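You operate a simulated robot arm through the tools that you are given. There is no shell and no other tool.

You are at the controls of a simulated robot arm. One attempt, no reset.

Task
Wipe the drops off the wooden tray, then set glass and soap on it.
Fine: the drinking glass and the green soap; use the purple cloth and put it back. Set down upright: drinking glass. What is to be rubbed or washed off counts as gone when no trace of it is left.

Only the result counts: the job must be done as asked and must still hold three seconds after the hand-in. Knocking over, shifting, dropping, spilling or breaking anything else fails it. Flat cloth is picked up by pressing the open fingertips on it (5 to 10 N) and closing them slowly along it; thin cloth reads only 2 to 8 mm in the jaws.

Robot
A 7-joint arm with a two-finger parallel gripper, fixed in place. Base frame: the origin is on the floor under the middle of its stand, x ahead of it, y to its left, z up. Lengths are in mm, angles in degrees, forces in N, time in s.
With the tool pointing down near the work surface it reaches from about 240 to 680 mm from the base axis. Its first joint turns from -66.0 to 66.0 degrees. Payload 2.4 kg.
Tool frame: the origin (TCP) lies between the finger pads and is the grasp point; the fingertips stand 30 mm ahead of it; z points along the fingers, y is the line along which they close. The gripper opens to 94 mm. The fingers are 28 mm wide and 10 mm thick; the gripper's body (50 by 96 mm) begins 55 mm behind the TCP.
Orientation is that of the tool frame in the base frame, as a unit quaternion [w, x, y, z]. With the fingers straight down and closing along the base's y, the tool's x points along the base's -x, its y along +y and its z along -z.

Tools
- The arm moves only by the tool jog_arm. Its arguments are lists of equal length, an entry for each row: "fingers": the gripper command, from -1 (shut) to 1 (fully open), values between in proportion; "delta_pos": the shift along the tool's x, y, z in units of 20 mm (1.0 is 20 mm), a list of three; "dr": the turn, a rotation vector about the tool's x, y, z in units of 4 degrees (1.0 is 4 degrees), a list of three. In form: {"fingers": [fingers, ...], "delta_pos": [[x, y, z], ...], "dr": [[ax, ay, az], ...]}. A call has 1 to 20 rows; each row shifts and turns the commanded pose from where the row before left it, along the tool's axes as they then stand. A call with a number of a shift or a turn outside -1 to 1 is refused whole. Each row takes 0.2 s and may step no farther than 50 mm and 8.6 degrees from the row before; otherwise, or with a gripper value out of range, the whole call is refused. Where a pose cannot be reached the arm comes as near as it can. A force on the tool above 40 N (or 10 N above the force at the start of the call, whichever is more), or a blocked arm, ends the call early, and 0.2 s more pass. The fingers move at their own pace (about 153 mm/s each) and stop on an object; they squeeze with about 31 N. The grip force told is the motor's: it shows also when the fingers shut on nothing. Time passes only in rows, and 0.2 s behind the last, so rows that do not move let the fingers close. It gives the time, the measured TCP pose, the force on the tool (base axes), the opening and the grip force at its end, in the units of the frame above (readings bear some noise), with the torque about the TCP (base axes, N m) and any sound that the robot's microphone picked up.
- Cameras (640 x 400 px; columns grow to the right, rows downward): "scene" is fixed at [38.9, 501.9, 1442.2]; the picture's right is [-0.60, -0.80, 0.00], its down [-0.56, 0.42, -0.71] and it looks along [0.57, -0.43, -0.70] (base axes); focal length 335 px, centre (320, 200). "wrist" rides on the gripper at [76, 14, -102] in the tool frame; the picture's right is [-0.18, 0.98, 0.00], its down [-0.75, -0.14, -0.64] and it looks along [-0.63, -0.12, 0.77] (tool axes); focal length 243 px, centre (320, 200). There is no depth. A picture from a camera that has moved, and an enlarged one, comes with that camera's place and axes in the base frame and with its lens. The place of the scene camera against the robot may be out by one fixed shift of up to 25 mm in any direction.
- camera(camera): a new picture of that camera. It takes no simulated time.
- close_up(camera, box): a new picture of the part [left, top, right, bottom] of that camera's present view, enlarged. It takes no simulated time.
- job_done(): hands the job in; it is judged then, once.

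Nothing tells you positions but the pictures and the camera data. Unless the task says otherwise, let go and move clear before handing in.

The tools are called after "Emit:" as name(argument=value, ...) on one line, values as JSON. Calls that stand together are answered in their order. jog_arm: Moves the arm, as the interface text tells. Its arguments: {"type":"object","properties":{"fingers":{"type":"array","items":{"type":"number"}},"delta_pos":{"type":"array","items":{"type":"array","items":{"type":"number"}}},"dr":{"type":"array","items":{"type":"array","items":{"type":"number"}}}},"required":["fingers","delta_pos","dr"]} The other tools are called the same way: camera (camera) takes a picture; close_up (camera, box) takes an enlarged picture of a part of a camera's view; job_done () hands the job in.

At the start:

```text
t: 0.0
tool_pos: [280.0, 159.4, 1109.6]
tcp_rot: [0.0, 0.0, 1.0, 0.0]
wrist_force: [-0.5, 0.0, -0.9]
moment: [0.01, 0.0, 0.0]
width: 94.1
gripper_force: 0.2
```

scene: 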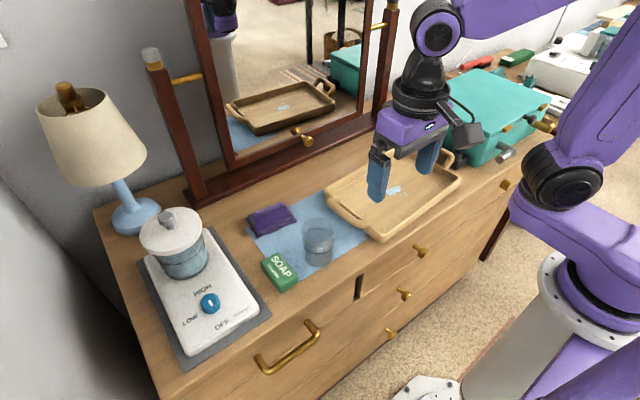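
wrist: 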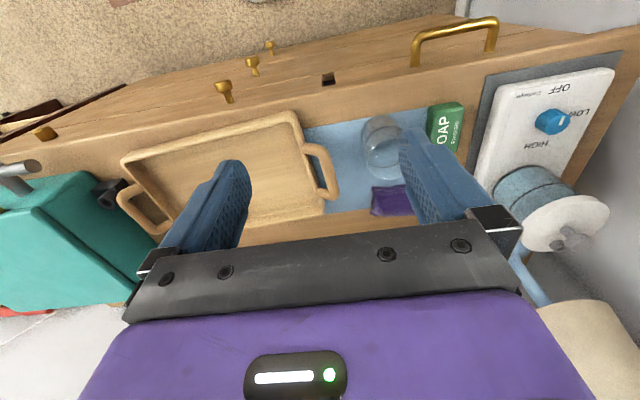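

I see a dresser top with a wooden tray (drops near its middle), a folded purple cloth, a drinking glass and green soap on a blue mat. I'll take enlarged views first to locate things precisely.

Emit:
close_up(camera="scene", box=[220, 140, 480, 300])

Emit:
close_up(camera="wrist", box=[100, 80, 520, 260])

```text
2.46 times, centred on (350, 220) of scene
camera zoom: at [38.9, 501.9, 1442.2], right [-0.6, -0.8, 0.0], down [-0.56, 0.42, -0.71], along [0.57, -0.43, -0.7], focal length 825 px, centre (246, 151)
```

zoom: 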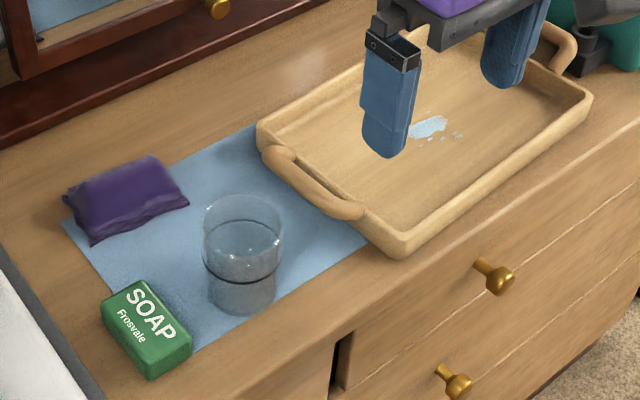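

```text
1.52 times, centred on (310, 170) of wrist
camera zoom: at [205.7, 173.9, 1211.1], right [0.18, 0.98, 0.0], down [0.75, -0.14, 0.64], along [0.63, -0.12, -0.77], focal length 370 px, centre (335, 246)
```

zoom: 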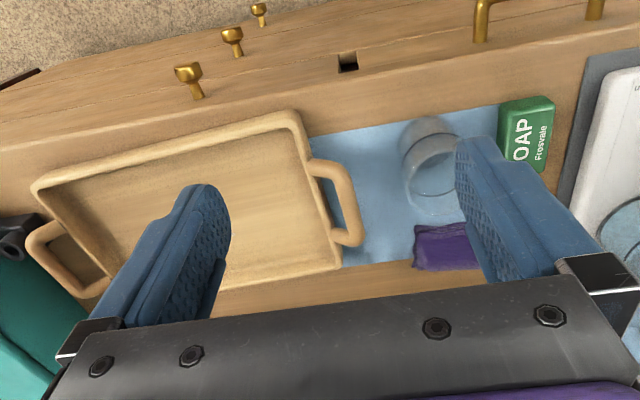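

The drops are a pale blue puddle in the middle of the tray. I make the cloth roughly (522,256), the glass (450,243), the soap (377,324), and the table top about z 850. I'll shift the wrist camera for a second view so I can triangulate.

Emit:
jog_arm(fingers=[1, 1, 1, 1, 1, 1], delta_pos=[[0.3, 0.9, 0], [0.3, 0.9, 0], [0.3, 0.9, 0], [0.3, 0.9, 0], [0.3, 0.9, 0], [0, 0, 0]], dr=[[0, 0, 0], [0, 0, 0], [0, 0, 0], [0, 0, 0], [0, 0, 0], [0, 0, 0]])

Emit:
camera(camera="wrist")

Emit:
camera(camera="scene")

```text
t: 1.4
tool_pos: [252.4, 251.2, 1105.8]
tcp_rot: [0.0, 0.0, 1.0, 0.001]
wrist_force: [-0.8, -0.1, 0.5]
moment: [0.02, -0.02, 0.02]
width: 94.2
gripper_force: 0.0
```

```text
taken
camera wrist: at [176.0, 265.6, 1209.0], right [0.18, 0.98, 0.0], down [0.75, -0.14, 0.64], along [0.63, -0.12, -0.77], focal length 243 px, centre (320, 200)
```

wrist: 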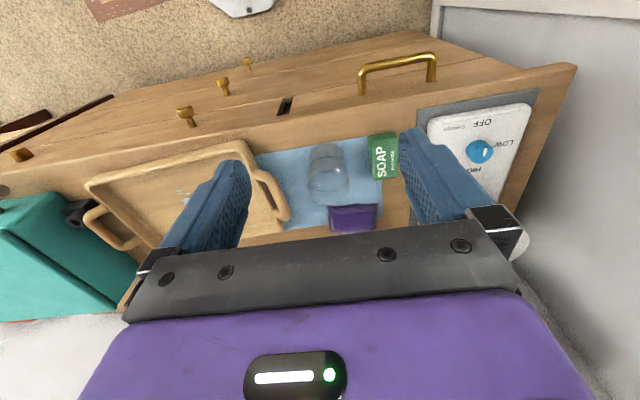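

```text
taken
```

scene: 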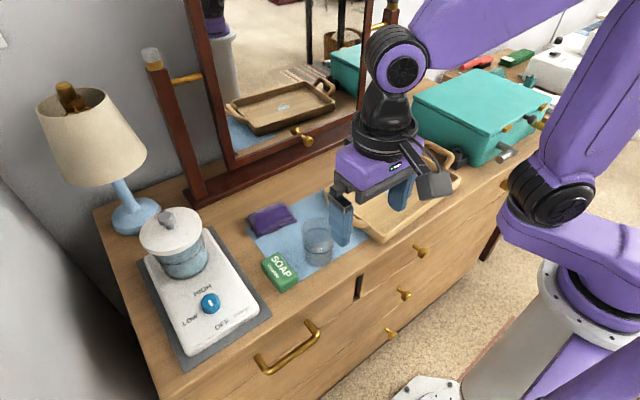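

The glass, cloth and soap now show between the fingers. I'll enlarge this view for exact pixel positions.

Emit:
close_up(camera="wrist", box=[240, 120, 420, 240])

Emit:
close_up(camera="scene", box=[230, 190, 350, 300])

Emit:
close_up(camera="wrist", box=[80, 120, 300, 260])

```text
3.33 times, centred on (330, 180) of wrist
camera zoom: at [176.0, 265.6, 1209.0], right [0.18, 0.98, 0.0], down [0.75, -0.14, 0.64], along [0.63, -0.12, -0.77], focal length 809 px, centre (287, 267)
```

zoom: 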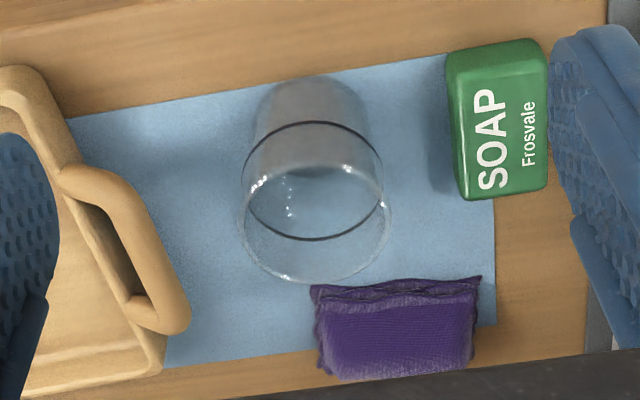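

```text
3.64 times, centred on (290, 245) of scene
camera zoom: at [38.9, 501.9, 1442.2], right [-0.6, -0.8, 0.0], down [-0.56, 0.42, -0.71], along [0.57, -0.43, -0.7], focal length 1219 px, centre (429, 36)
```

zoom: 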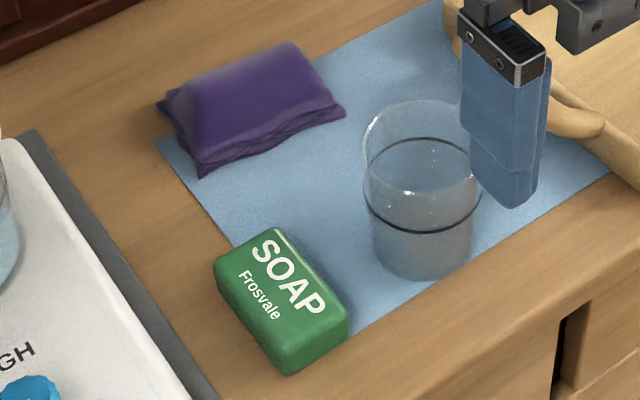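

```text
2.86 times, centred on (190, 190) of wrist
camera zoom: at [176.0, 265.6, 1209.0], right [0.18, 0.98, 0.0], down [0.75, -0.14, 0.64], along [0.63, -0.12, -0.77], focal length 693 px, centre (691, 229)
```

zoom: 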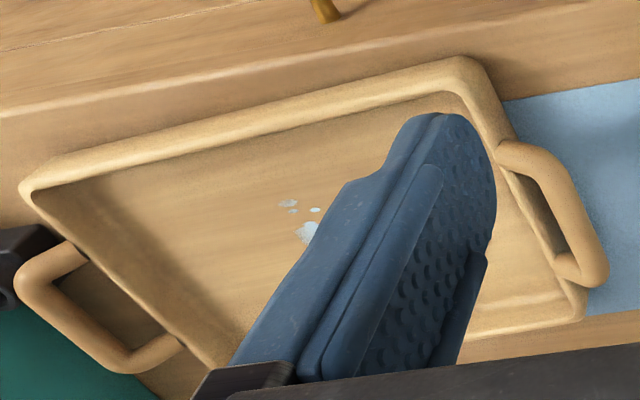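

From two wrist views: glass near (381,243), about 63 mm wide and 80 high. Soap near (384,331), about 40 wide in y. Cloth near (520,268), and drops near (425,-37). I'll go up and over to the cloth and look again before descending.

Emit:
jog_arm(fingers=[1, 1, 1, 1, 1, 1, 1, 1, 1, 1, 1, 1, 1, 1, 1], delta_pos=[[-1, 0.06, 0], [-1, 0.06, 0], [-1, 0.06, 0], [-1, 0.06, 0], [-1, 0.06, 0], [-1, 0.06, 0], [-1, 0.06, 0], [-1, 0.06, 0], [-1, 0.06, 0], [-1, 0.06, 0], [0, 0.06, 1], [0, 0.06, 1], [0, 0, 1], [0, 0, 1], [0, 0, 0]], dr=[[0, 0, 0], [0, 0, 0], [0, 0, 0], [0, 0, 0], [0, 0, 0], [0, 0, 0], [0, 0, 0], [0, 0, 0], [0, 0, 0], [0, 0, 0], [0, 0, 0], [0, 0, 0], [0, 0, 0], [0, 0, 0], [0, 0, 0]])

Emit:
camera(camera="wrist")

Emit:
camera(camera="scene")

```text
t: 4.6
tool_pos: [450.4, 263.0, 1027.4]
tcp_rot: [0.001, 0.0, 1.0, 0.0]
wrist_force: [0.5, -0.3, -0.9]
moment: [-0.02, 0.0, -0.01]
width: 94.3
gripper_force: 0.1
```

```text
taken
camera wrist: at [375.9, 278.0, 1130.4], right [0.18, 0.98, 0.0], down [0.75, -0.14, 0.64], along [0.63, -0.12, -0.77], focal length 243 px, centre (320, 200)
```

wrist: 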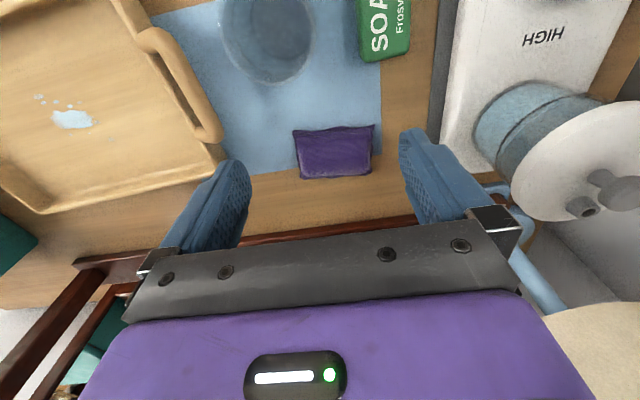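

```text
taken
```

scene: 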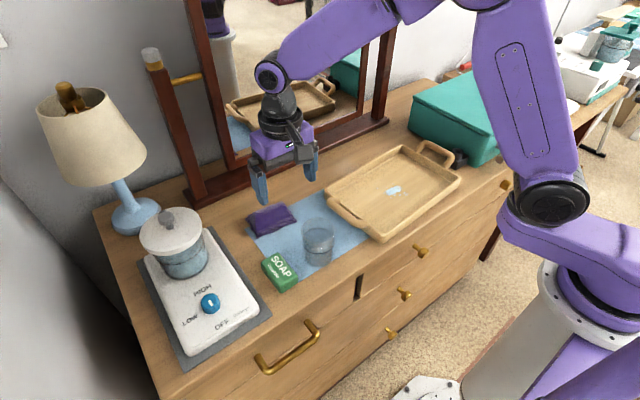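

Emit:
close_up(camera="wrist", box=[200, 0, 420, 200])

Emit:
close_up(camera="wrist", box=[0, 0, 240, 220])

Emit:
close_up(camera="scene", box=[310, 130, 470, 250])

```text
2.00 times, centred on (310, 100) of wrist
camera zoom: at [375.9, 278.0, 1130.4], right [0.18, 0.98, 0.0], down [0.75, -0.14, 0.64], along [0.63, -0.12, -0.77], focal length 485 px, centre (340, 400)
```

zoom: 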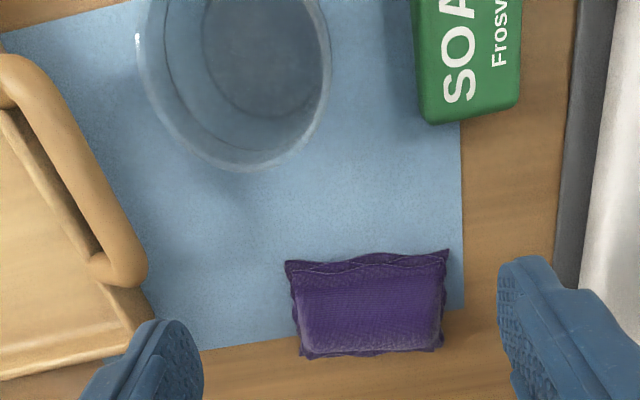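

```text
1.82 times, centred on (120, 110) of wrist
camera zoom: at [375.9, 278.0, 1130.4], right [0.18, 0.98, 0.0], down [0.75, -0.14, 0.64], along [0.63, -0.12, -0.77], focal length 441 px, centre (684, 364)
```

zoom: 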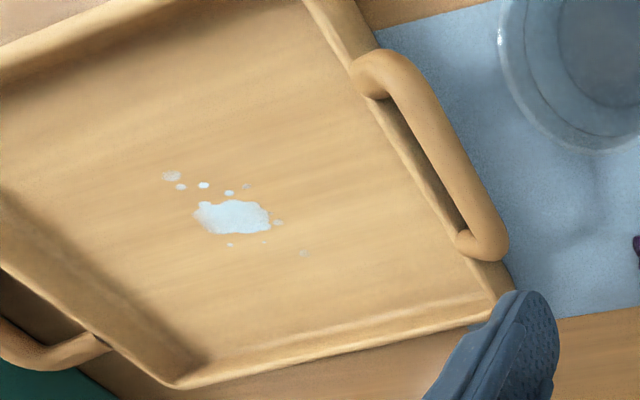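

```text
3.33 times, centred on (390, 190) of scene
camera zoom: at [38.9, 501.9, 1442.2], right [-0.6, -0.8, 0.0], down [-0.56, 0.42, -0.71], along [0.57, -0.43, -0.7], focal length 1118 px, centre (87, 233)
```

zoom: 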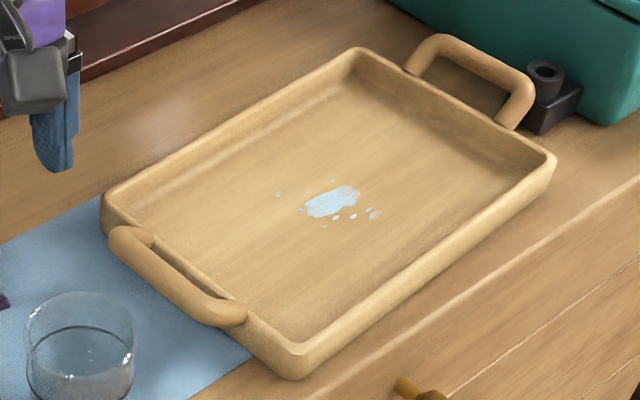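

With the third view the table top comes out near z 835. Refined positions: cloth (535,269), glass (390,237) with its rim near z 922, soap (392,333) with its top near z 859. The drops lie within x 398–466, y −62 to −8. Next I go above the cloth with the fingers partly open.

Emit:
jog_arm(fingers=[0.3, 0.3, 0.3, 0.3, 0.3, 0.3, 0.3, 0.3, 0.3, 0.3, 0.3, 0.3], delta_pos=[[-0.85, 0.06, 0], [-0.85, 0.06, 0], [-0.85, 0.06, 0], [-0.85, 0.06, 0], [-0.85, 0.06, 0], [0, 0, 1], [0, 0, 1], [0, 0, 1], [0, 0, 1], [0, 0, 1], [0, 0, 0], [0, 0, 0]], dr=[[0, 0, 0], [0, 0, 0], [0, 0, 0], [0, 0, 0], [0, 0, 0], [0, 0, 0], [0, 0, 0], [0, 0, 0], [0, 0, 0], [0, 0, 0], [0, 0, 0], [0, 0, 0]])

Emit:
camera(camera="wrist")

Emit:
close_up(camera="scene", box=[220, 130, 380, 270])

```text
t: 7.2
tool_pos: [535.4, 268.7, 927.9]
tcp_rot: [0.0, 0.0, 1.0, -0.001]
wrist_force: [0.5, -0.1, -0.7]
moment: [0.01, -0.01, 0.02]
width: 61.1
gripper_force: 0.0
```

```text
taken
camera wrist: at [459.1, 283.2, 1030.5], right [0.18, 0.98, 0.0], down [0.75, -0.14, 0.64], along [0.63, -0.12, -0.77], focal length 243 px, centre (320, 200)
```

wrist: 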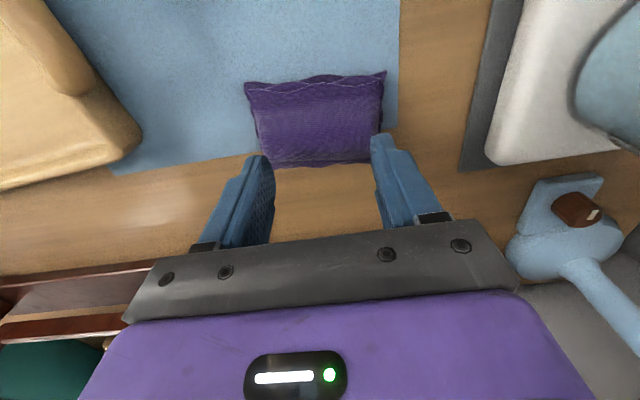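

```text
2.86 times, centred on (300, 200) of scene
camera zoom: at [38.9, 501.9, 1442.2], right [-0.6, -0.8, 0.0], down [-0.56, 0.42, -0.71], along [0.57, -0.43, -0.7], focal length 958 px, centre (377, 200)
```

zoom: 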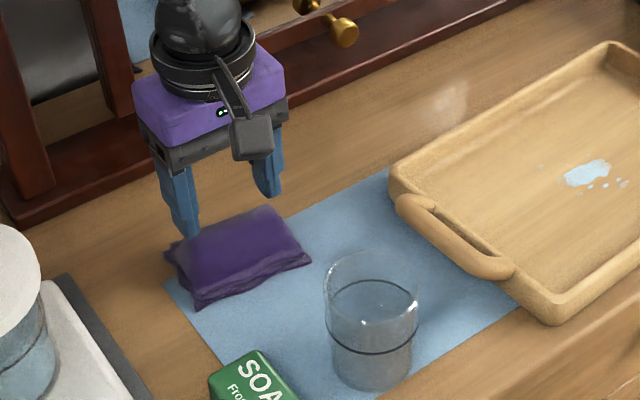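

The tool is centred over the cloth (centre about 536,268, spanning x 497–570 and y 217–322). I'll go down most of the way, then creep until I feel contact.

Emit:
jog_arm(fingers=[0.3, 0.3, 0.3, 0.3, 0.3], delta_pos=[[0, 0, 0.8], [0, 0, 0.6], [0, 0, 0.3], [0, 0, 0], [0, 0, 0]], dr=[[0, 0, 0], [0, 0, 0], [0, 0, 0], [0, 0, 0], [0, 0, 0]])

Emit:
close_up(camera="scene", box=[220, 130, 380, 270])

```text
t: 7.8
tool_pos: [536.5, 268.2, 910.7]
tcp_rot: [0.001, 0.0, 1.0, 0.001]
wrist_force: [-3.6, -1.4, 11.5]
moment: [-0.16, 0.12, -0.01]
width: 61.1
gripper_force: 0.0
stopped in row 2: the force on the tool passed its limit at 59 N (the readings are from after the stop); the commanded pose is now the measured one
```

```text
2.86 times, centred on (300, 200) of scene
camera zoom: at [38.6, 501.7, 1442.3], right [-0.6, -0.8, 0.0], down [-0.56, 0.42, -0.71], along [0.57, -0.43, -0.7], focal length 958 px, centre (377, 200)
```

zoom: 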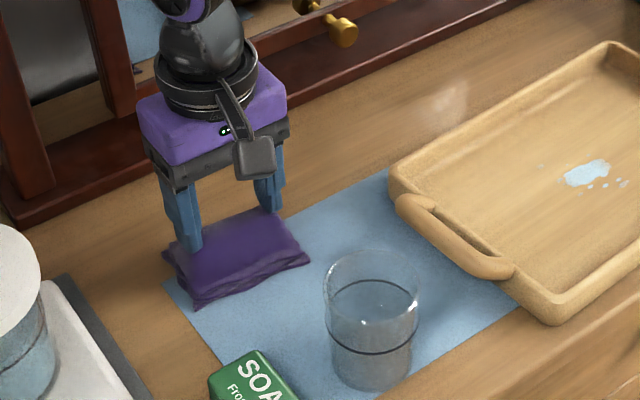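

Contact came earlier than expected, with fingertips at about z 881, so the folded cloth is a thick pad. I'll look closely before pressing.

Emit:
close_up(camera="wrist", box=[200, 20, 440, 220])

Emit:
close_up(camera="scene", box=[240, 170, 320, 240])

```text
2.00 times, centred on (320, 120) of wrist
camera zoom: at [459.7, 282.7, 1012.9], right [0.18, 0.98, 0.0], down [0.75, -0.14, 0.64], along [0.63, -0.12, -0.76], focal length 485 px, centre (320, 360)
```

zoom: 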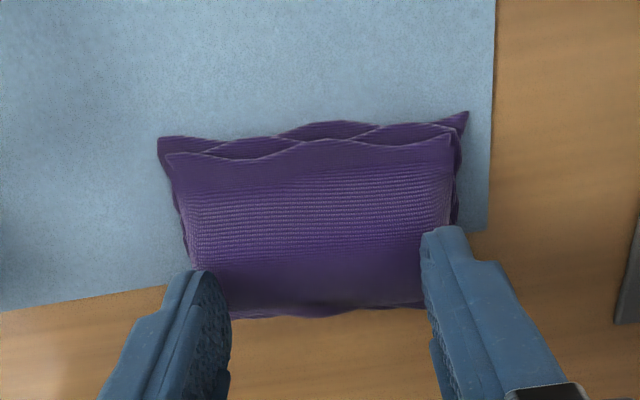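

```text
5.71 times, centred on (280, 205) of scene
camera zoom: at [38.6, 501.7, 1442.3], right [-0.6, -0.8, 0.0], down [-0.56, 0.42, -0.71], along [0.57, -0.43, -0.7], focal length 1916 px, centre (549, 171)
```

zoom: 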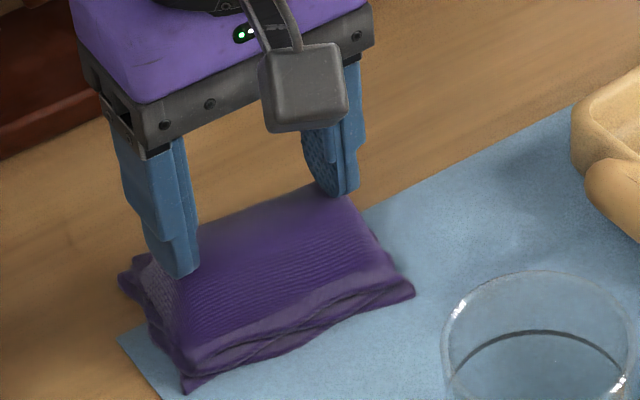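

Both fingertips rest on the cloth. I'll hold still a moment and read the settled force before closing slowly.

Emit:
jog_arm(fingers=[0.3, 0.3], delta_pos=[[0, 0, 0], [0, 0, 0]], dr=[[0, 0, 0], [0, 0, 0]])

```text
t: 8.4
tool_pos: [535.6, 268.6, 910.9]
tcp_rot: [0.002, -0.001, 1.0, 0.001]
wrist_force: [-2.8, -0.8, 19.0]
moment: [-0.27, 0.16, -0.01]
width: 61.0
gripper_force: 0.0
```

The force settled at 19 N, which is too much. I'll ease up a little to reach 5–10 N.

Emit:
jog_arm(fingers=[0.3, 0.3], delta_pos=[[0, 0, -0.08], [0, 0, 0]], dr=[[0, 0, 0], [0, 0, 0]])

```text
t: 9.0
tool_pos: [534.2, 267.8, 911.4]
tcp_rot: [0.0, -0.001, 1.0, -0.001]
wrist_force: [0.2, 1.1, -0.6]
moment: [-0.03, 0.0, 0.03]
width: 60.9
gripper_force: 0.1
```

Emit:
jog_arm(fingers=[0.3, 0.3], delta_pos=[[0, 0, 0.04], [0, 0, 0]], dr=[[0, 0, 0], [0, 0, 0]])

Emit:
close_up(camera="scene", box=[240, 170, 320, 240])

```text
t: 9.6
tool_pos: [534.7, 269.8, 910.4]
tcp_rot: [0.001, 0.001, 1.0, -0.001]
wrist_force: [-0.2, -0.2, -0.5]
moment: [0.0, 0.0, 0.02]
width: 60.9
gripper_force: 0.2
```

```text
5.71 times, centred on (280, 205) of scene
camera zoom: at [38.9, 501.9, 1442.2], right [-0.6, -0.8, 0.0], down [-0.56, 0.42, -0.71], along [0.57, -0.43, -0.7], focal length 1916 px, centre (549, 171)
```

zoom: 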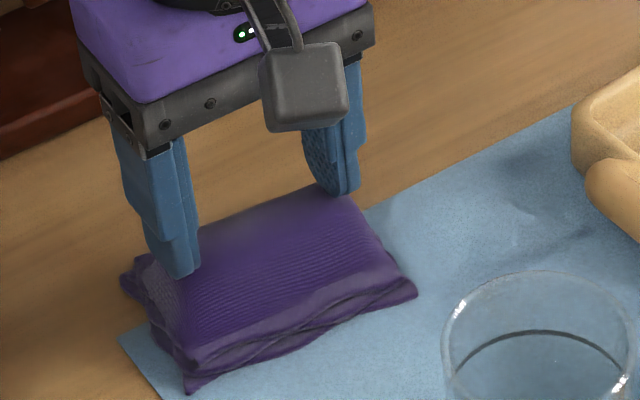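

Emit:
jog_arm(fingers=[0.3, 0.3], delta_pos=[[0, 0, 0.04], [0, 0, 0]], dr=[[0, 0, 0], [0, 0, 0]])

```text
t: 10.2
tool_pos: [535.4, 268.7, 911.5]
tcp_rot: [0.001, 0.0, 1.0, 0.001]
wrist_force: [-4.5, 0.5, 9.4]
moment: [-0.07, 0.24, -0.02]
width: 61.1
gripper_force: 0.1
```

Pressed at 9.4 N, within range. Now I'll close slowly along the cloth.

Emit:
jog_arm(fingers=[0.22, 0.14, 0.06, -0.02, -0.1, -0.18, -0.26], delta_pos=[[0, 0, 0], [0, 0, 0], [0, 0, 0], [0, 0, 0], [0, 0, 0], [0, 0, 0], [0, 0, 0]], dr=[[0, 0, 0], [0, 0, 0], [0, 0, 0], [0, 0, 0], [0, 0, 0], [0, 0, 0], [0, 0, 0]])

Emit:
close_up(camera="scene", box=[240, 170, 320, 240])

```text
t: 11.8
tool_pos: [535.4, 268.7, 911.4]
tcp_rot: [0.002, 0.001, 1.0, 0.001]
wrist_force: [1.7, -6.2, 15.4]
moment: [-0.34, 0.02, 0.01]
width: 39.3
gripper_force: 4.3
```

```text
5.71 times, centred on (280, 205) of scene
camera zoom: at [38.7, 501.6, 1442.3], right [-0.6, -0.8, 0.0], down [-0.56, 0.42, -0.71], along [0.57, -0.43, -0.7], focal length 1916 px, centre (549, 171)
```

zoom: 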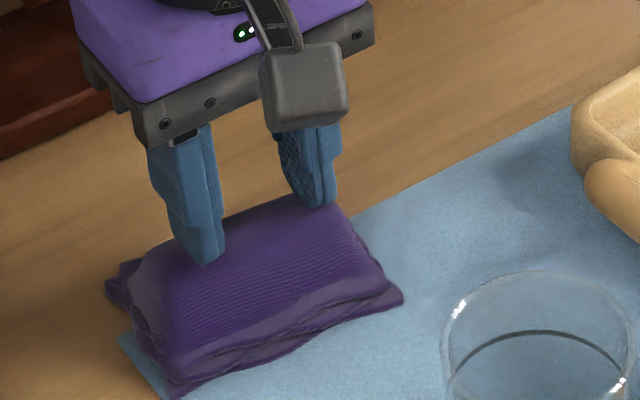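

The cloth is starting to bunch and has slid a few mm. Force is 15 N, so I'll ease up a touch and keep closing.

Emit:
jog_arm(fingers=[-0.26, -0.32, -0.38, -0.44, -0.5, -0.56], delta_pos=[[0, 0, -0.02], [0, 0, 0], [0, 0, 0], [0, 0, 0], [0, 0, 0], [0, 0, 0]], dr=[[0, 0, 0], [0, 0, 0], [0, 0, 0], [0, 0, 0], [0, 0, 0], [0, 0, 0]])

Emit:
close_up(camera="scene", box=[240, 170, 320, 240])

```text
t: 13.2
tool_pos: [536.5, 267.2, 911.0]
tcp_rot: [0.002, 0.0, 1.0, 0.001]
wrist_force: [0.2, -3.8, 15.4]
moment: [-0.16, 0.06, 0.03]
width: 27.4
gripper_force: 5.6
```

```text
5.71 times, centred on (280, 205) of scene
camera zoom: at [38.6, 501.6, 1442.3], right [-0.6, -0.8, 0.0], down [-0.56, 0.42, -0.71], along [0.57, -0.43, -0.7], focal length 1916 px, centre (549, 171)
```

zoom: 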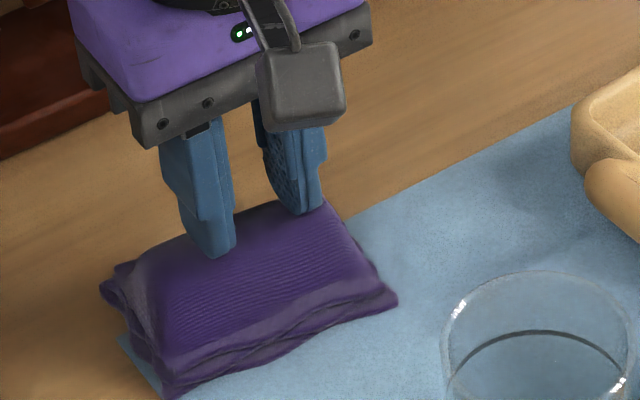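

Emit:
jog_arm(fingers=[-0.62, -0.68, -0.74, -0.8, -0.86, -0.92, -1, -1], delta_pos=[[0, 0, -0.01], [0, 0, 0], [0, 0, 0], [0, 0, 0], [0, 0, 0], [0, 0, 0], [0, 0, 0], [0, 0, 0]], dr=[[0, 0, 0], [0, 0, 0], [0, 0, 0], [0, 0, 0], [0, 0, 0], [0, 0, 0], [0, 0, 0], [0, 0, 0]])

Emit:
close_up(camera="scene", box=[240, 170, 320, 240])

```text
t: 15.0
tool_pos: [535.5, 269.4, 910.1]
tcp_rot: [0.001, 0.0, 1.0, 0.001]
wrist_force: [-0.1, -2.4, 11.1]
moment: [-0.07, 0.02, -0.03]
width: 0.2
gripper_force: 32.0
```

```text
5.71 times, centred on (280, 205) of scene
camera zoom: at [38.7, 501.7, 1442.3], right [-0.6, -0.8, 0.0], down [-0.56, 0.42, -0.71], along [0.57, -0.43, -0.7], focal length 1916 px, centre (549, 171)
```

zoom: 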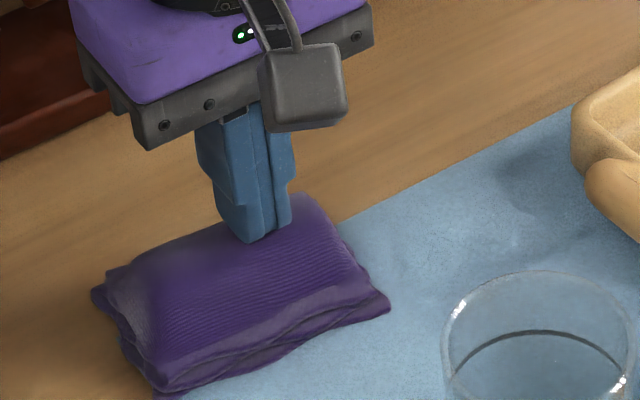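

The fingers shut on nothing: the pad is thick and just slid about 10 mm. I'll lift off, look again, and consider straddling it across its narrower side.

Emit:
jog_arm(fingers=[-1, -1, 1, 1, 1, 1], delta_pos=[[0, 0, -0.5], [0, 0, -1], [0.5, 0, -1], [0.5, 0, -0.5], [0.5, 0, 0], [0, 0, 0]], dr=[[0, 0, 0], [0, 0, 0], [0, 0, 0], [0, 0, 0], [0, 0, 0], [0, 0, 0]])

Emit:
close_up(camera="wrist", box=[200, 20, 440, 220])

Emit:
close_up(camera="scene", box=[230, 180, 320, 250])

```text
t: 16.4
tool_pos: [505.2, 268.7, 969.4]
tcp_rot: [0.001, 0.0, 1.0, 0.0]
wrist_force: [-0.2, 0.6, -0.9]
moment: [-0.03, -0.01, -0.01]
width: 94.2
gripper_force: 0.1
```

```text
2.00 times, centred on (320, 120) of wrist
camera zoom: at [428.5, 282.6, 1071.3], right [0.18, 0.98, 0.0], down [0.75, -0.14, 0.64], along [0.63, -0.12, -0.76], focal length 485 px, centre (320, 360)
```

zoom: 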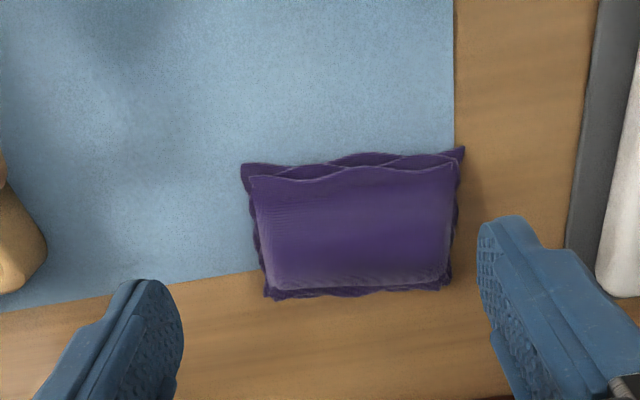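

```text
5.71 times, centred on (275, 215) of scene
camera zoom: at [38.9, 501.9, 1442.2], right [-0.6, -0.8, 0.0], down [-0.56, 0.42, -0.71], along [0.57, -0.43, -0.7], focal length 1916 px, centre (577, 114)
```

zoom: 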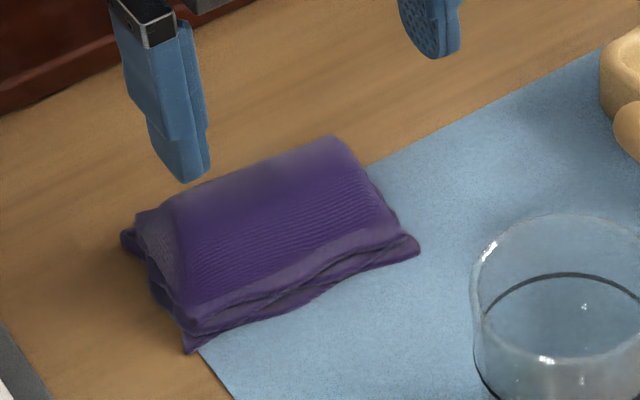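

The cloth now sits around (536,281). I need the true table height, so I'll shut the fingers and gently probe the bare mat at (520,175), away from everything.

Emit:
jog_arm(fingers=[-1, -1, -1, -1, -1, -1, -1, -1, -1, -1], delta_pos=[[-0.75, -0.9, 0], [0, -0.95, 0], [0, -0.95, 0], [0, -0.95, 0], [0, -0.95, 0], [0, 0, 0.8], [0, 0, 0.8], [0, 0, 0.8], [0, 0, 0.8], [0, 0, 0]], dr=[[0, 0, 0], [0, 0, 0], [0, 0, 0], [0, 0, 0], [0, 0, 0], [0, 0, 0], [0, 0, 0], [0, 0, 0], [0, 0, 0], [0, 0, 0]])

Emit:
camera(camera="scene")

Emit:
camera(camera="wrist")

```text
t: 18.6
tool_pos: [522.3, 175.0, 905.1]
tcp_rot: [0.001, -0.001, 1.0, 0.001]
wrist_force: [0.0, 0.7, -0.6]
moment: [0.0, 0.0, -0.01]
width: 0.1
gripper_force: 30.9
```

```text
taken
```

scene: 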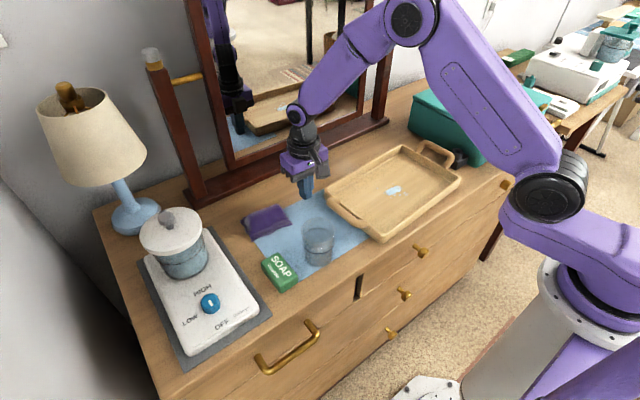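

```text
taken
camera wrist: at [446.4, 189.8, 1007.0], right [0.18, 0.98, 0.0], down [0.75, -0.14, 0.64], along [0.63, -0.12, -0.76], focal length 243 px, centre (320, 200)
```

wrist: 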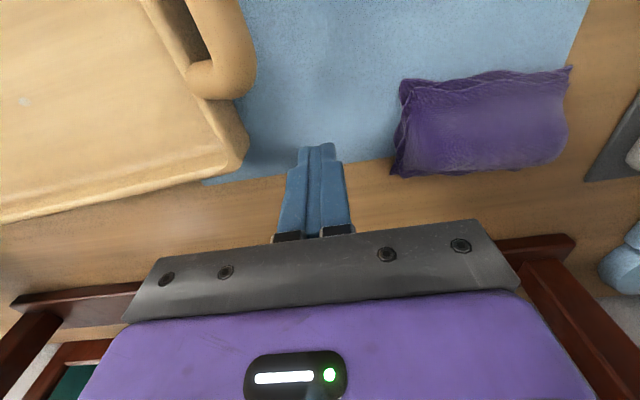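

Clear of contact so far at TCP z 905. I'll creep down in 2 mm steps.

Emit:
jog_arm(fingers=[-1, -1, -1, -1, -1, -1, -1, -1, -1, -1, -1, -1], delta_pos=[[0, 0, 0.1], [0, 0, 0.1], [0, 0, 0.1], [0, 0, 0.1], [0, 0, 0.1], [0, 0, 0.1], [0, 0, 0.1], [0, 0, 0.1], [0, 0, 0.1], [0, 0, 0.1], [0, 0, 0.1], [0, 0, 0]], dr=[[0, 0, 0], [0, 0, 0], [0, 0, 0], [0, 0, 0], [0, 0, 0], [0, 0, 0], [0, 0, 0], [0, 0, 0], [0, 0, 0], [0, 0, 0], [0, 0, 0], [0, 0, 0]])

```text
t: 21.2
tool_pos: [520.3, 173.5, 883.1]
tcp_rot: [0.002, 0.0, 1.0, 0.001]
wrist_force: [0.2, -0.8, 0.2]
moment: [0.01, 0.0, 0.04]
width: 0.1
gripper_force: 30.8
```

Emit:
jog_arm(fingers=[-1, -1, -1, -1, -1, -1, -1, -1, -1, -1], delta_pos=[[0, 0, 0.08], [0, 0, 0.08], [0, 0, 0.08], [0, 0, 0.08], [0, 0, 0.08], [0, 0, 0.08], [0, 0, 0.08], [0, 0, 0.08], [0, 0, 0.08], [0, 0, 0]], dr=[[0, 0, 0], [0, 0, 0], [0, 0, 0], [0, 0, 0], [0, 0, 0], [0, 0, 0], [0, 0, 0], [0, 0, 0], [0, 0, 0], [0, 0, 0]])

```text
t: 23.4
tool_pos: [521.1, 173.8, 870.4]
tcp_rot: [0.002, -0.001, 1.0, 0.0]
wrist_force: [0.5, -0.3, 0.4]
moment: [0.0, 0.03, -0.03]
width: 0.0
gripper_force: 30.8
```

Emit:
jog_arm(fingers=[-1, -1, -1, -1, -1, -1, -1, -1, -1, -1], delta_pos=[[0, 0, 0.06], [0, 0, 0.06], [0, 0, 0.06], [0, 0, 0.06], [0, 0, 0.06], [0, 0, 0.06], [0, 0, 0.06], [0, 0, 0.06], [0, 0, 0.06], [0, 0, 0]], dr=[[0, 0, 0], [0, 0, 0], [0, 0, 0], [0, 0, 0], [0, 0, 0], [0, 0, 0], [0, 0, 0], [0, 0, 0], [0, 0, 0], [0, 0, 0]])

Emit:
close_up(camera="scene", box=[240, 150, 360, 240])

```text
t: 24.1
tool_pos: [519.5, 174.2, 870.1]
tcp_rot: [0.0, 0.0, 1.0, -0.001]
wrist_force: [-5.1, -2.1, 10.0]
moment: [0.0, 0.15, 0.03]
width: 0.0
gripper_force: 31.0
stopped in row 3: the force on the tool passed its limit at 45 N (the readings are from after the stop); the commanded pose is now the measured one
```

```text
4.44 times, centred on (300, 195) of scene
camera zoom: at [38.6, 501.8, 1442.3], right [-0.6, -0.8, 0.0], down [-0.56, 0.42, -0.71], along [0.57, -0.43, -0.7], focal length 1490 px, centre (409, 222)
```

zoom: 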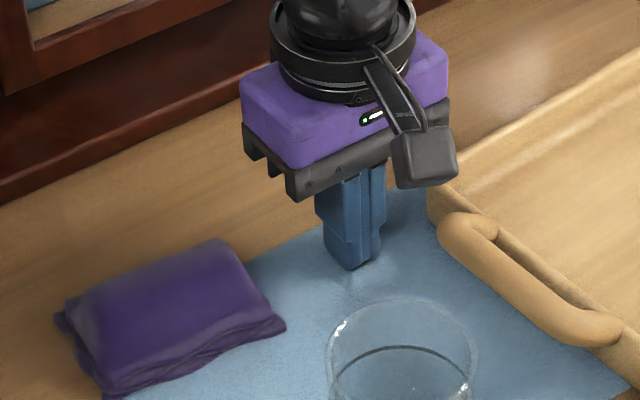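

The mat is at z ≈ 839.5, so the cloth pad really is about 40 mm thick, 70 mm across x and 100 mm along y. I'll lift, turn the tool about −84° so it closes across the short side, and straddle the pad.

Emit:
jog_arm(fingers=[-1, -1, -1, -1, -1, 1, 1, 1, 1, 1, 1, 1], delta_pos=[[0, 0, -1], [0, 0, -1], [0, 0, -1], [0, 0, -1], [0, 0, -1], [-0.15, 0.9, -0.3], [-0.15, 0.9, 0], [-0.15, 0.9, 0], [-0.15, 0.9, 0], [-0.15, 0.9, 0], [0, 0.85, 0], [0, 0, 0]], dr=[[0, 0, 0], [0, 0, 0], [0, 0, 0], [0, 0, 0], [0, 0, 0], [0, 0, 0], [0, 0, 0], [0, 0, 0], [0, 0, 0], [0, 0, 0], [0, 0, 0], [0, 0, 0]])

Emit:
jog_arm(fingers=[1, 1, 1, 1, 1, 1, 1, 1, 1, 1, 1, 1, 1, 1, 1, 1, 1, 1, 1, 1], delta_pos=[[0, 0, 0], [0, 0, 0], [0, 0, 0], [0, 0, 0], [0, 0, 0], [0, 0, 0], [0, 0, 0], [0, 0, 0], [0, 0, 0], [0, 0, 0], [0, 0, 0], [0, 0, 0], [0, 0, 0], [0, 0, 0], [0, 0, 0], [0, 0, 0], [0, 0, 0], [0, 0, 0], [0, 0, 0], [0, 0, 0]], dr=[[0, 0, -1], [0, 0, -1], [0, 0, -1], [0, 0, -1], [0, 0, -1], [0, 0, -1], [0, 0, -1], [0, 0, -1], [0, 0, -1], [0, 0, -1], [0, 0, -1], [0, 0, -1], [0, 0, -1], [0, 0, -1], [0, 0, -1], [0, 0, -1], [0, 0, -1], [0, 0, -1], [0, 0, -1], [0, 0, -1]])

Emit:
camera(camera="wrist")

Emit:
camera(camera="scene")

```text
t: 26.7
tool_pos: [532.9, 280.5, 975.7]
tcp_rot: [0.0, 0.0, 1.0, 0.001]
wrist_force: [0.3, 0.6, -0.4]
moment: [0.01, -0.01, 0.0]
width: 93.8
gripper_force: 0.0
```

```text
t: 30.9
tool_pos: [537.5, 280.5, 975.4]
tcp_rot: [0.001, -0.644, 0.765, 0.0]
wrist_force: [-0.6, 0.5, 0.6]
moment: [0.01, 0.0, -0.02]
width: 94.2
gripper_force: 0.0
```

```text
taken
camera wrist: at [510.3, 208.3, 1078.2], right [-0.94, 0.35, 0.0], down [0.27, 0.72, 0.64], along [0.23, 0.6, -0.77], focal length 243 px, centre (320, 200)
```

wrist: 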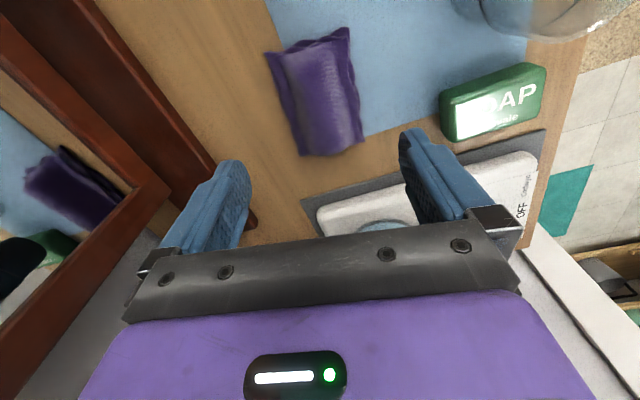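

```text
taken
```

scene: 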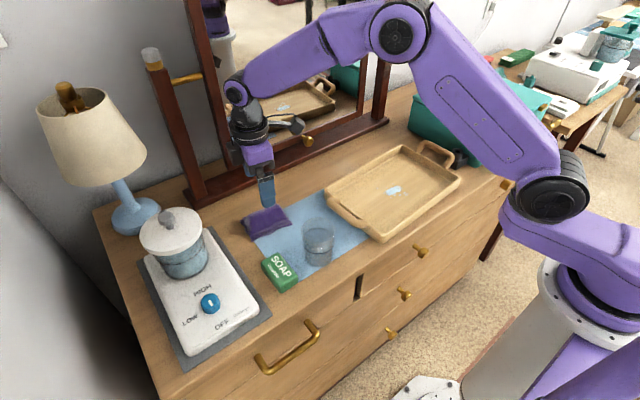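

The pad's corners agree across views, centred at (536,280.5). I'll turn 4° more and descend with the jaws fully open until the tips are just above the pad's top, then check the alignment.

Emit:
jog_arm(fingers=[1, 1, 1, 1, 1, 1], delta_pos=[[0, 0, 0], [0, 0, 0.8], [0, 0, 0.8], [0, 0, 0.8], [0, 0, 0.5], [0, 0, 0]], dr=[[0, 0, -1], [0, 0, 0], [0, 0, 0], [0, 0, 0], [0, 0, 0], [0, 0, 0]])

Emit:
camera(camera="wrist")

Emit:
close_up(camera="scene", box=[220, 140, 340, 250])

```text
t: 32.3
tool_pos: [535.0, 282.7, 917.2]
tcp_rot: [0.0, -0.67, 0.743, -0.001]
wrist_force: [1.1, 1.0, 0.3]
moment: [-0.01, 0.01, 0.01]
width: 93.8
gripper_force: 0.0
```

```text
taken
camera wrist: at [514.2, 207.7, 1019.5], right [-0.96, 0.29, 0.0], down [0.22, 0.73, 0.64], along [0.18, 0.62, -0.77], focal length 243 px, centre (320, 200)
```

wrist: 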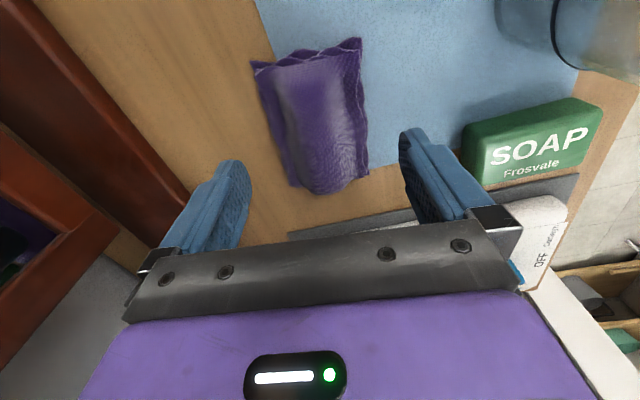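

```text
3.64 times, centred on (280, 195) of scene
camera zoom: at [38.9, 501.9, 1442.2], right [-0.6, -0.8, 0.0], down [-0.56, 0.42, -0.71], along [0.57, -0.43, -0.7], focal length 1219 px, centre (466, 218)
```

zoom: 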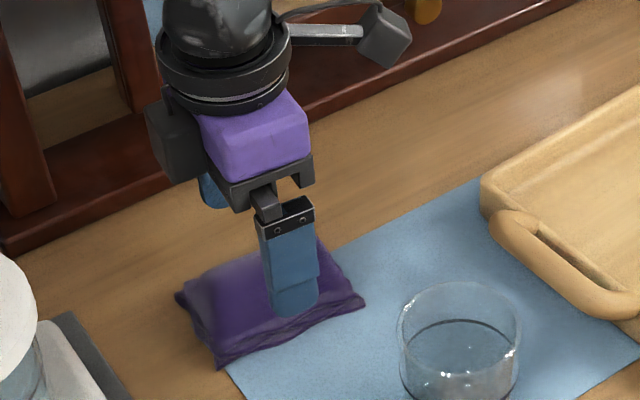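

The pad sits centred between the open jaws and nothing else is near the fingers. Descending along its sides.

Emit:
jog_arm(fingers=[1, 1, 1, 1, 1, 1, 1, 1], delta_pos=[[0, 0, 0.25], [0, 0, 0.25], [0, 0, 0.25], [0, 0, 0.25], [0, 0, 0.25], [0, 0, 0.25], [0, 0, 0.25], [0, 0, 0]], dr=[[0, 0, 0], [0, 0, 0], [0, 0, 0], [0, 0, 0], [0, 0, 0], [0, 0, 0], [0, 0, 0], [0, 0, 0]])

Emit:
close_up(camera="scene", box=[220, 140, 340, 250])

Emit:
camera(camera="wrist")

```text
t: 34.1
tool_pos: [535.4, 281.5, 883.2]
tcp_rot: [0.002, -0.669, 0.743, 0.0]
wrist_force: [0.0, 0.2, -0.7]
moment: [-0.01, -0.02, 0.01]
width: 94.1
gripper_force: 0.0
```

```text
3.64 times, centred on (280, 195) of scene
camera zoom: at [38.9, 501.9, 1442.2], right [-0.6, -0.8, 0.0], down [-0.56, 0.42, -0.71], along [0.57, -0.43, -0.7], focal length 1219 px, centre (466, 218)
```

zoom: 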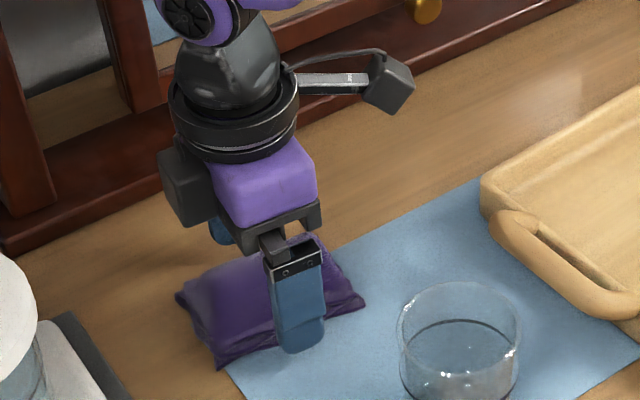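

```text
taken
camera wrist: at [513.6, 207.0, 986.1], right [-0.96, 0.29, 0.0], down [0.22, 0.73, 0.64], along [0.18, 0.62, -0.77], focal length 243 px, centre (320, 200)
```

wrist: 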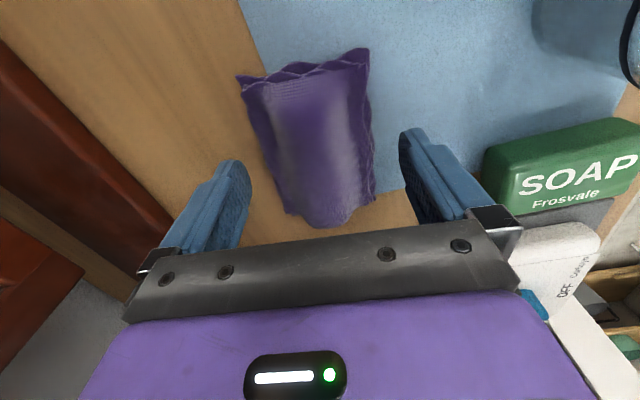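

The jaws straddle the pad with tips about 13 mm above the mat. I'll lower 4 mm more and close gradually on it.

Emit:
jog_arm(fingers=[1, 0.8, 0.6, 0.4, 0.2, 0.0, -0.2, -0.4, -0.6, -0.8, -1, -1, -1], delta_pos=[[0, 0, 0.2], [0, 0, 0], [0, 0, 0], [0, 0, 0], [0, 0, 0], [0, 0, 0], [0, 0, 0], [0, 0, 0], [0, 0, 0], [0, 0, 0], [0, 0, 0], [0, 0, 0], [0, 0, 0]], dr=[[0, 0, 0], [0, 0, 0], [0, 0, 0], [0, 0, 0], [0, 0, 0], [0, 0, 0], [0, 0, 0], [0, 0, 0], [0, 0, 0], [0, 0, 0], [0, 0, 0], [0, 0, 0], [0, 0, 0]])

Emit:
close_up(camera="scene", box=[220, 140, 340, 250])

Emit:
camera(camera="wrist")

```text
t: 36.9
tool_pos: [535.2, 280.9, 880.0]
tcp_rot: [0.001, -0.669, 0.743, -0.001]
wrist_force: [-0.8, -0.9, -0.4]
moment: [-0.01, -0.01, 0.01]
width: 68.5
gripper_force: 31.5
```

```text
3.64 times, centred on (280, 195) of scene
camera zoom: at [38.9, 501.9, 1442.2], right [-0.6, -0.8, 0.0], down [-0.56, 0.42, -0.71], along [0.57, -0.43, -0.7], focal length 1219 px, centre (466, 218)
```

zoom: 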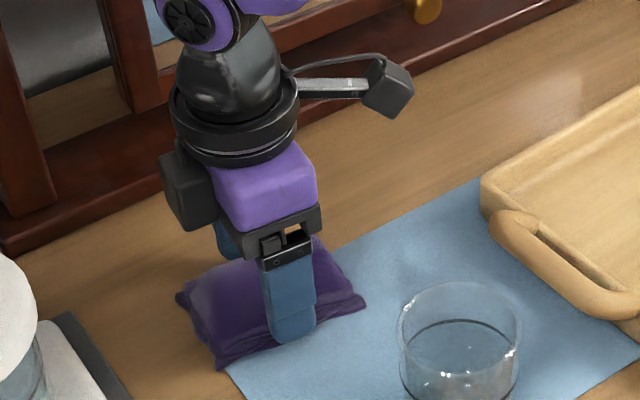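

```text
taken
camera wrist: at [514.2, 206.8, 982.5], right [-0.96, 0.29, 0.0], down [0.22, 0.73, 0.64], along [0.18, 0.62, -0.77], focal length 243 px, centre (320, 200)
```

wrist: 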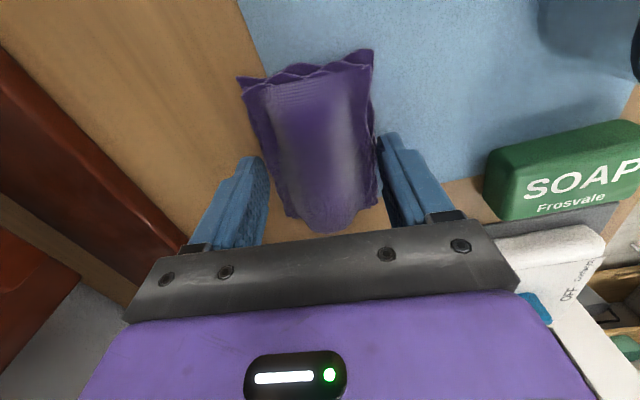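

The pad is held firmly at 68.5 mm. I'll lift straight up and check that it stays in the jaws.

Emit:
jog_arm(fingers=[-1, -1, -1, -1, -1, -1, -1, -1, -1], delta_pos=[[0, 0, -0.3], [0, 0, -0.6], [0, 0, -0.8], [0, 0, -0.8], [0, 0, -0.9], [0, 0, -0.9], [0, 0, -0.9], [0, 0, -0.8], [0, 0, 0]], dr=[[0, 0, 0], [0, 0, 0], [0, 0, 0], [0, 0, 0], [0, 0, 0], [0, 0, 0], [0, 0, 0], [0, 0, 0], [0, 0, 0]])

Emit:
camera(camera="scene")

Emit:
camera(camera="wrist")

```text
t: 38.9
tool_pos: [535.2, 279.7, 997.7]
tcp_rot: [0.0, -0.669, 0.743, 0.0]
wrist_force: [-0.1, 0.1, -0.5]
moment: [0.0, -0.03, -0.04]
width: 68.5
gripper_force: 31.5
```

```text
taken
```

scene: 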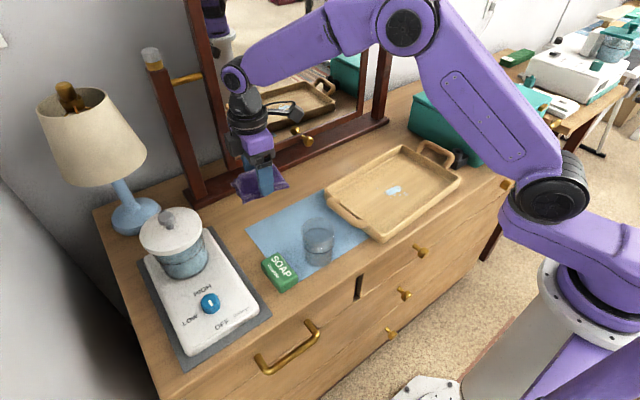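

```text
taken
camera wrist: at [513.9, 206.6, 1101.2], right [-0.96, 0.29, 0.0], down [0.22, 0.73, 0.64], along [0.18, 0.62, -0.77], focal length 243 px, centre (320, 200)
```

wrist: 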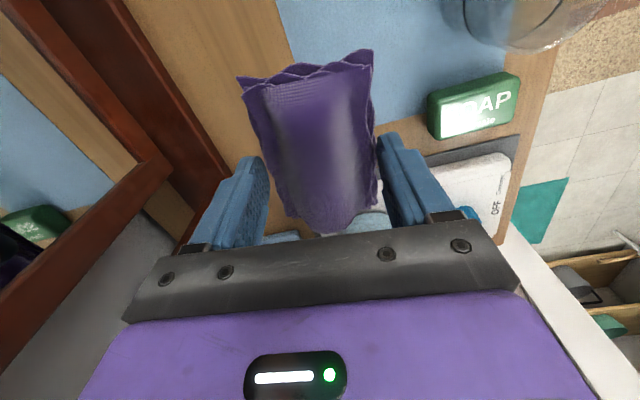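

The cloth is lifted and secure. Carrying it at height over to the tray, above the drops.

Emit:
jog_arm(fingers=[-1, -1, -1, -1, -1, -1, -1, -1, -1, -1, -1, -1, -1, -1, -1, -1, -1, -1, -1, -1], delta_pos=[[0.5, 0.1, 0], [0.8, 0.18, 0], [0.9, 0.2, 0], [0.9, 0.2, 0], [0.9, 0.2, 0], [0.9, 0.2, 0], [0.9, 0.2, 0], [0.9, 0.2, 0], [0.9, 0.2, 0], [0.9, 0.2, 0], [0.9, 0.2, 0], [0.9, 0.2, 0], [0.9, 0.2, 0], [0.9, 0.2, 0], [0.9, 0.2, 0], [0.9, 0.2, 0], [0.9, 0.2, 0], [0.8, 0.15, 0], [0.55, 0.05, 0], [0, 0, 0]], dr=[[0, 0, 0], [0, 0, 0], [0, 0, 0], [0, 0, 0], [0, 0, 0], [0, 0, 0], [0, 0, 0], [0, 0, 0], [0, 0, 0], [0, 0, 0], [0, 0, 0], [0, 0, 0], [0, 0, 0], [0, 0, 0], [0, 0, 0], [0, 0, 0], [0, 0, 0], [0, 0, 0], [0, 0, 0], [0, 0, 0]])

Emit:
camera(camera="scene")

Emit:
camera(camera="wrist")

```text
t: 43.1
tool_pos: [433.3, -36.2, 996.4]
tcp_rot: [0.0, -0.669, 0.743, 0.0]
wrist_force: [-0.7, -0.1, 0.1]
moment: [-0.01, 0.01, -0.01]
width: 68.9
gripper_force: 30.6
```

```text
taken
```

scene: 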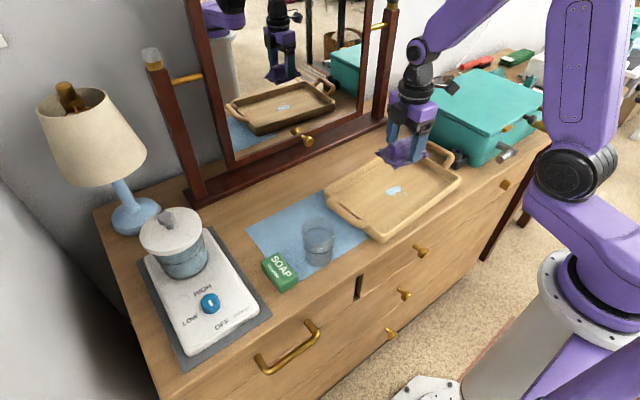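

```text
taken
camera wrist: at [411.3, -109.6, 1099.3], right [-0.96, 0.29, 0.0], down [0.22, 0.73, 0.64], along [0.18, 0.62, -0.77], focal length 243 px, centre (320, 200)
```

wrist: 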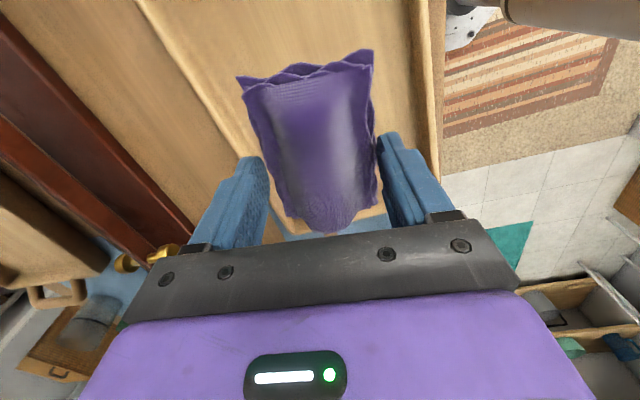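

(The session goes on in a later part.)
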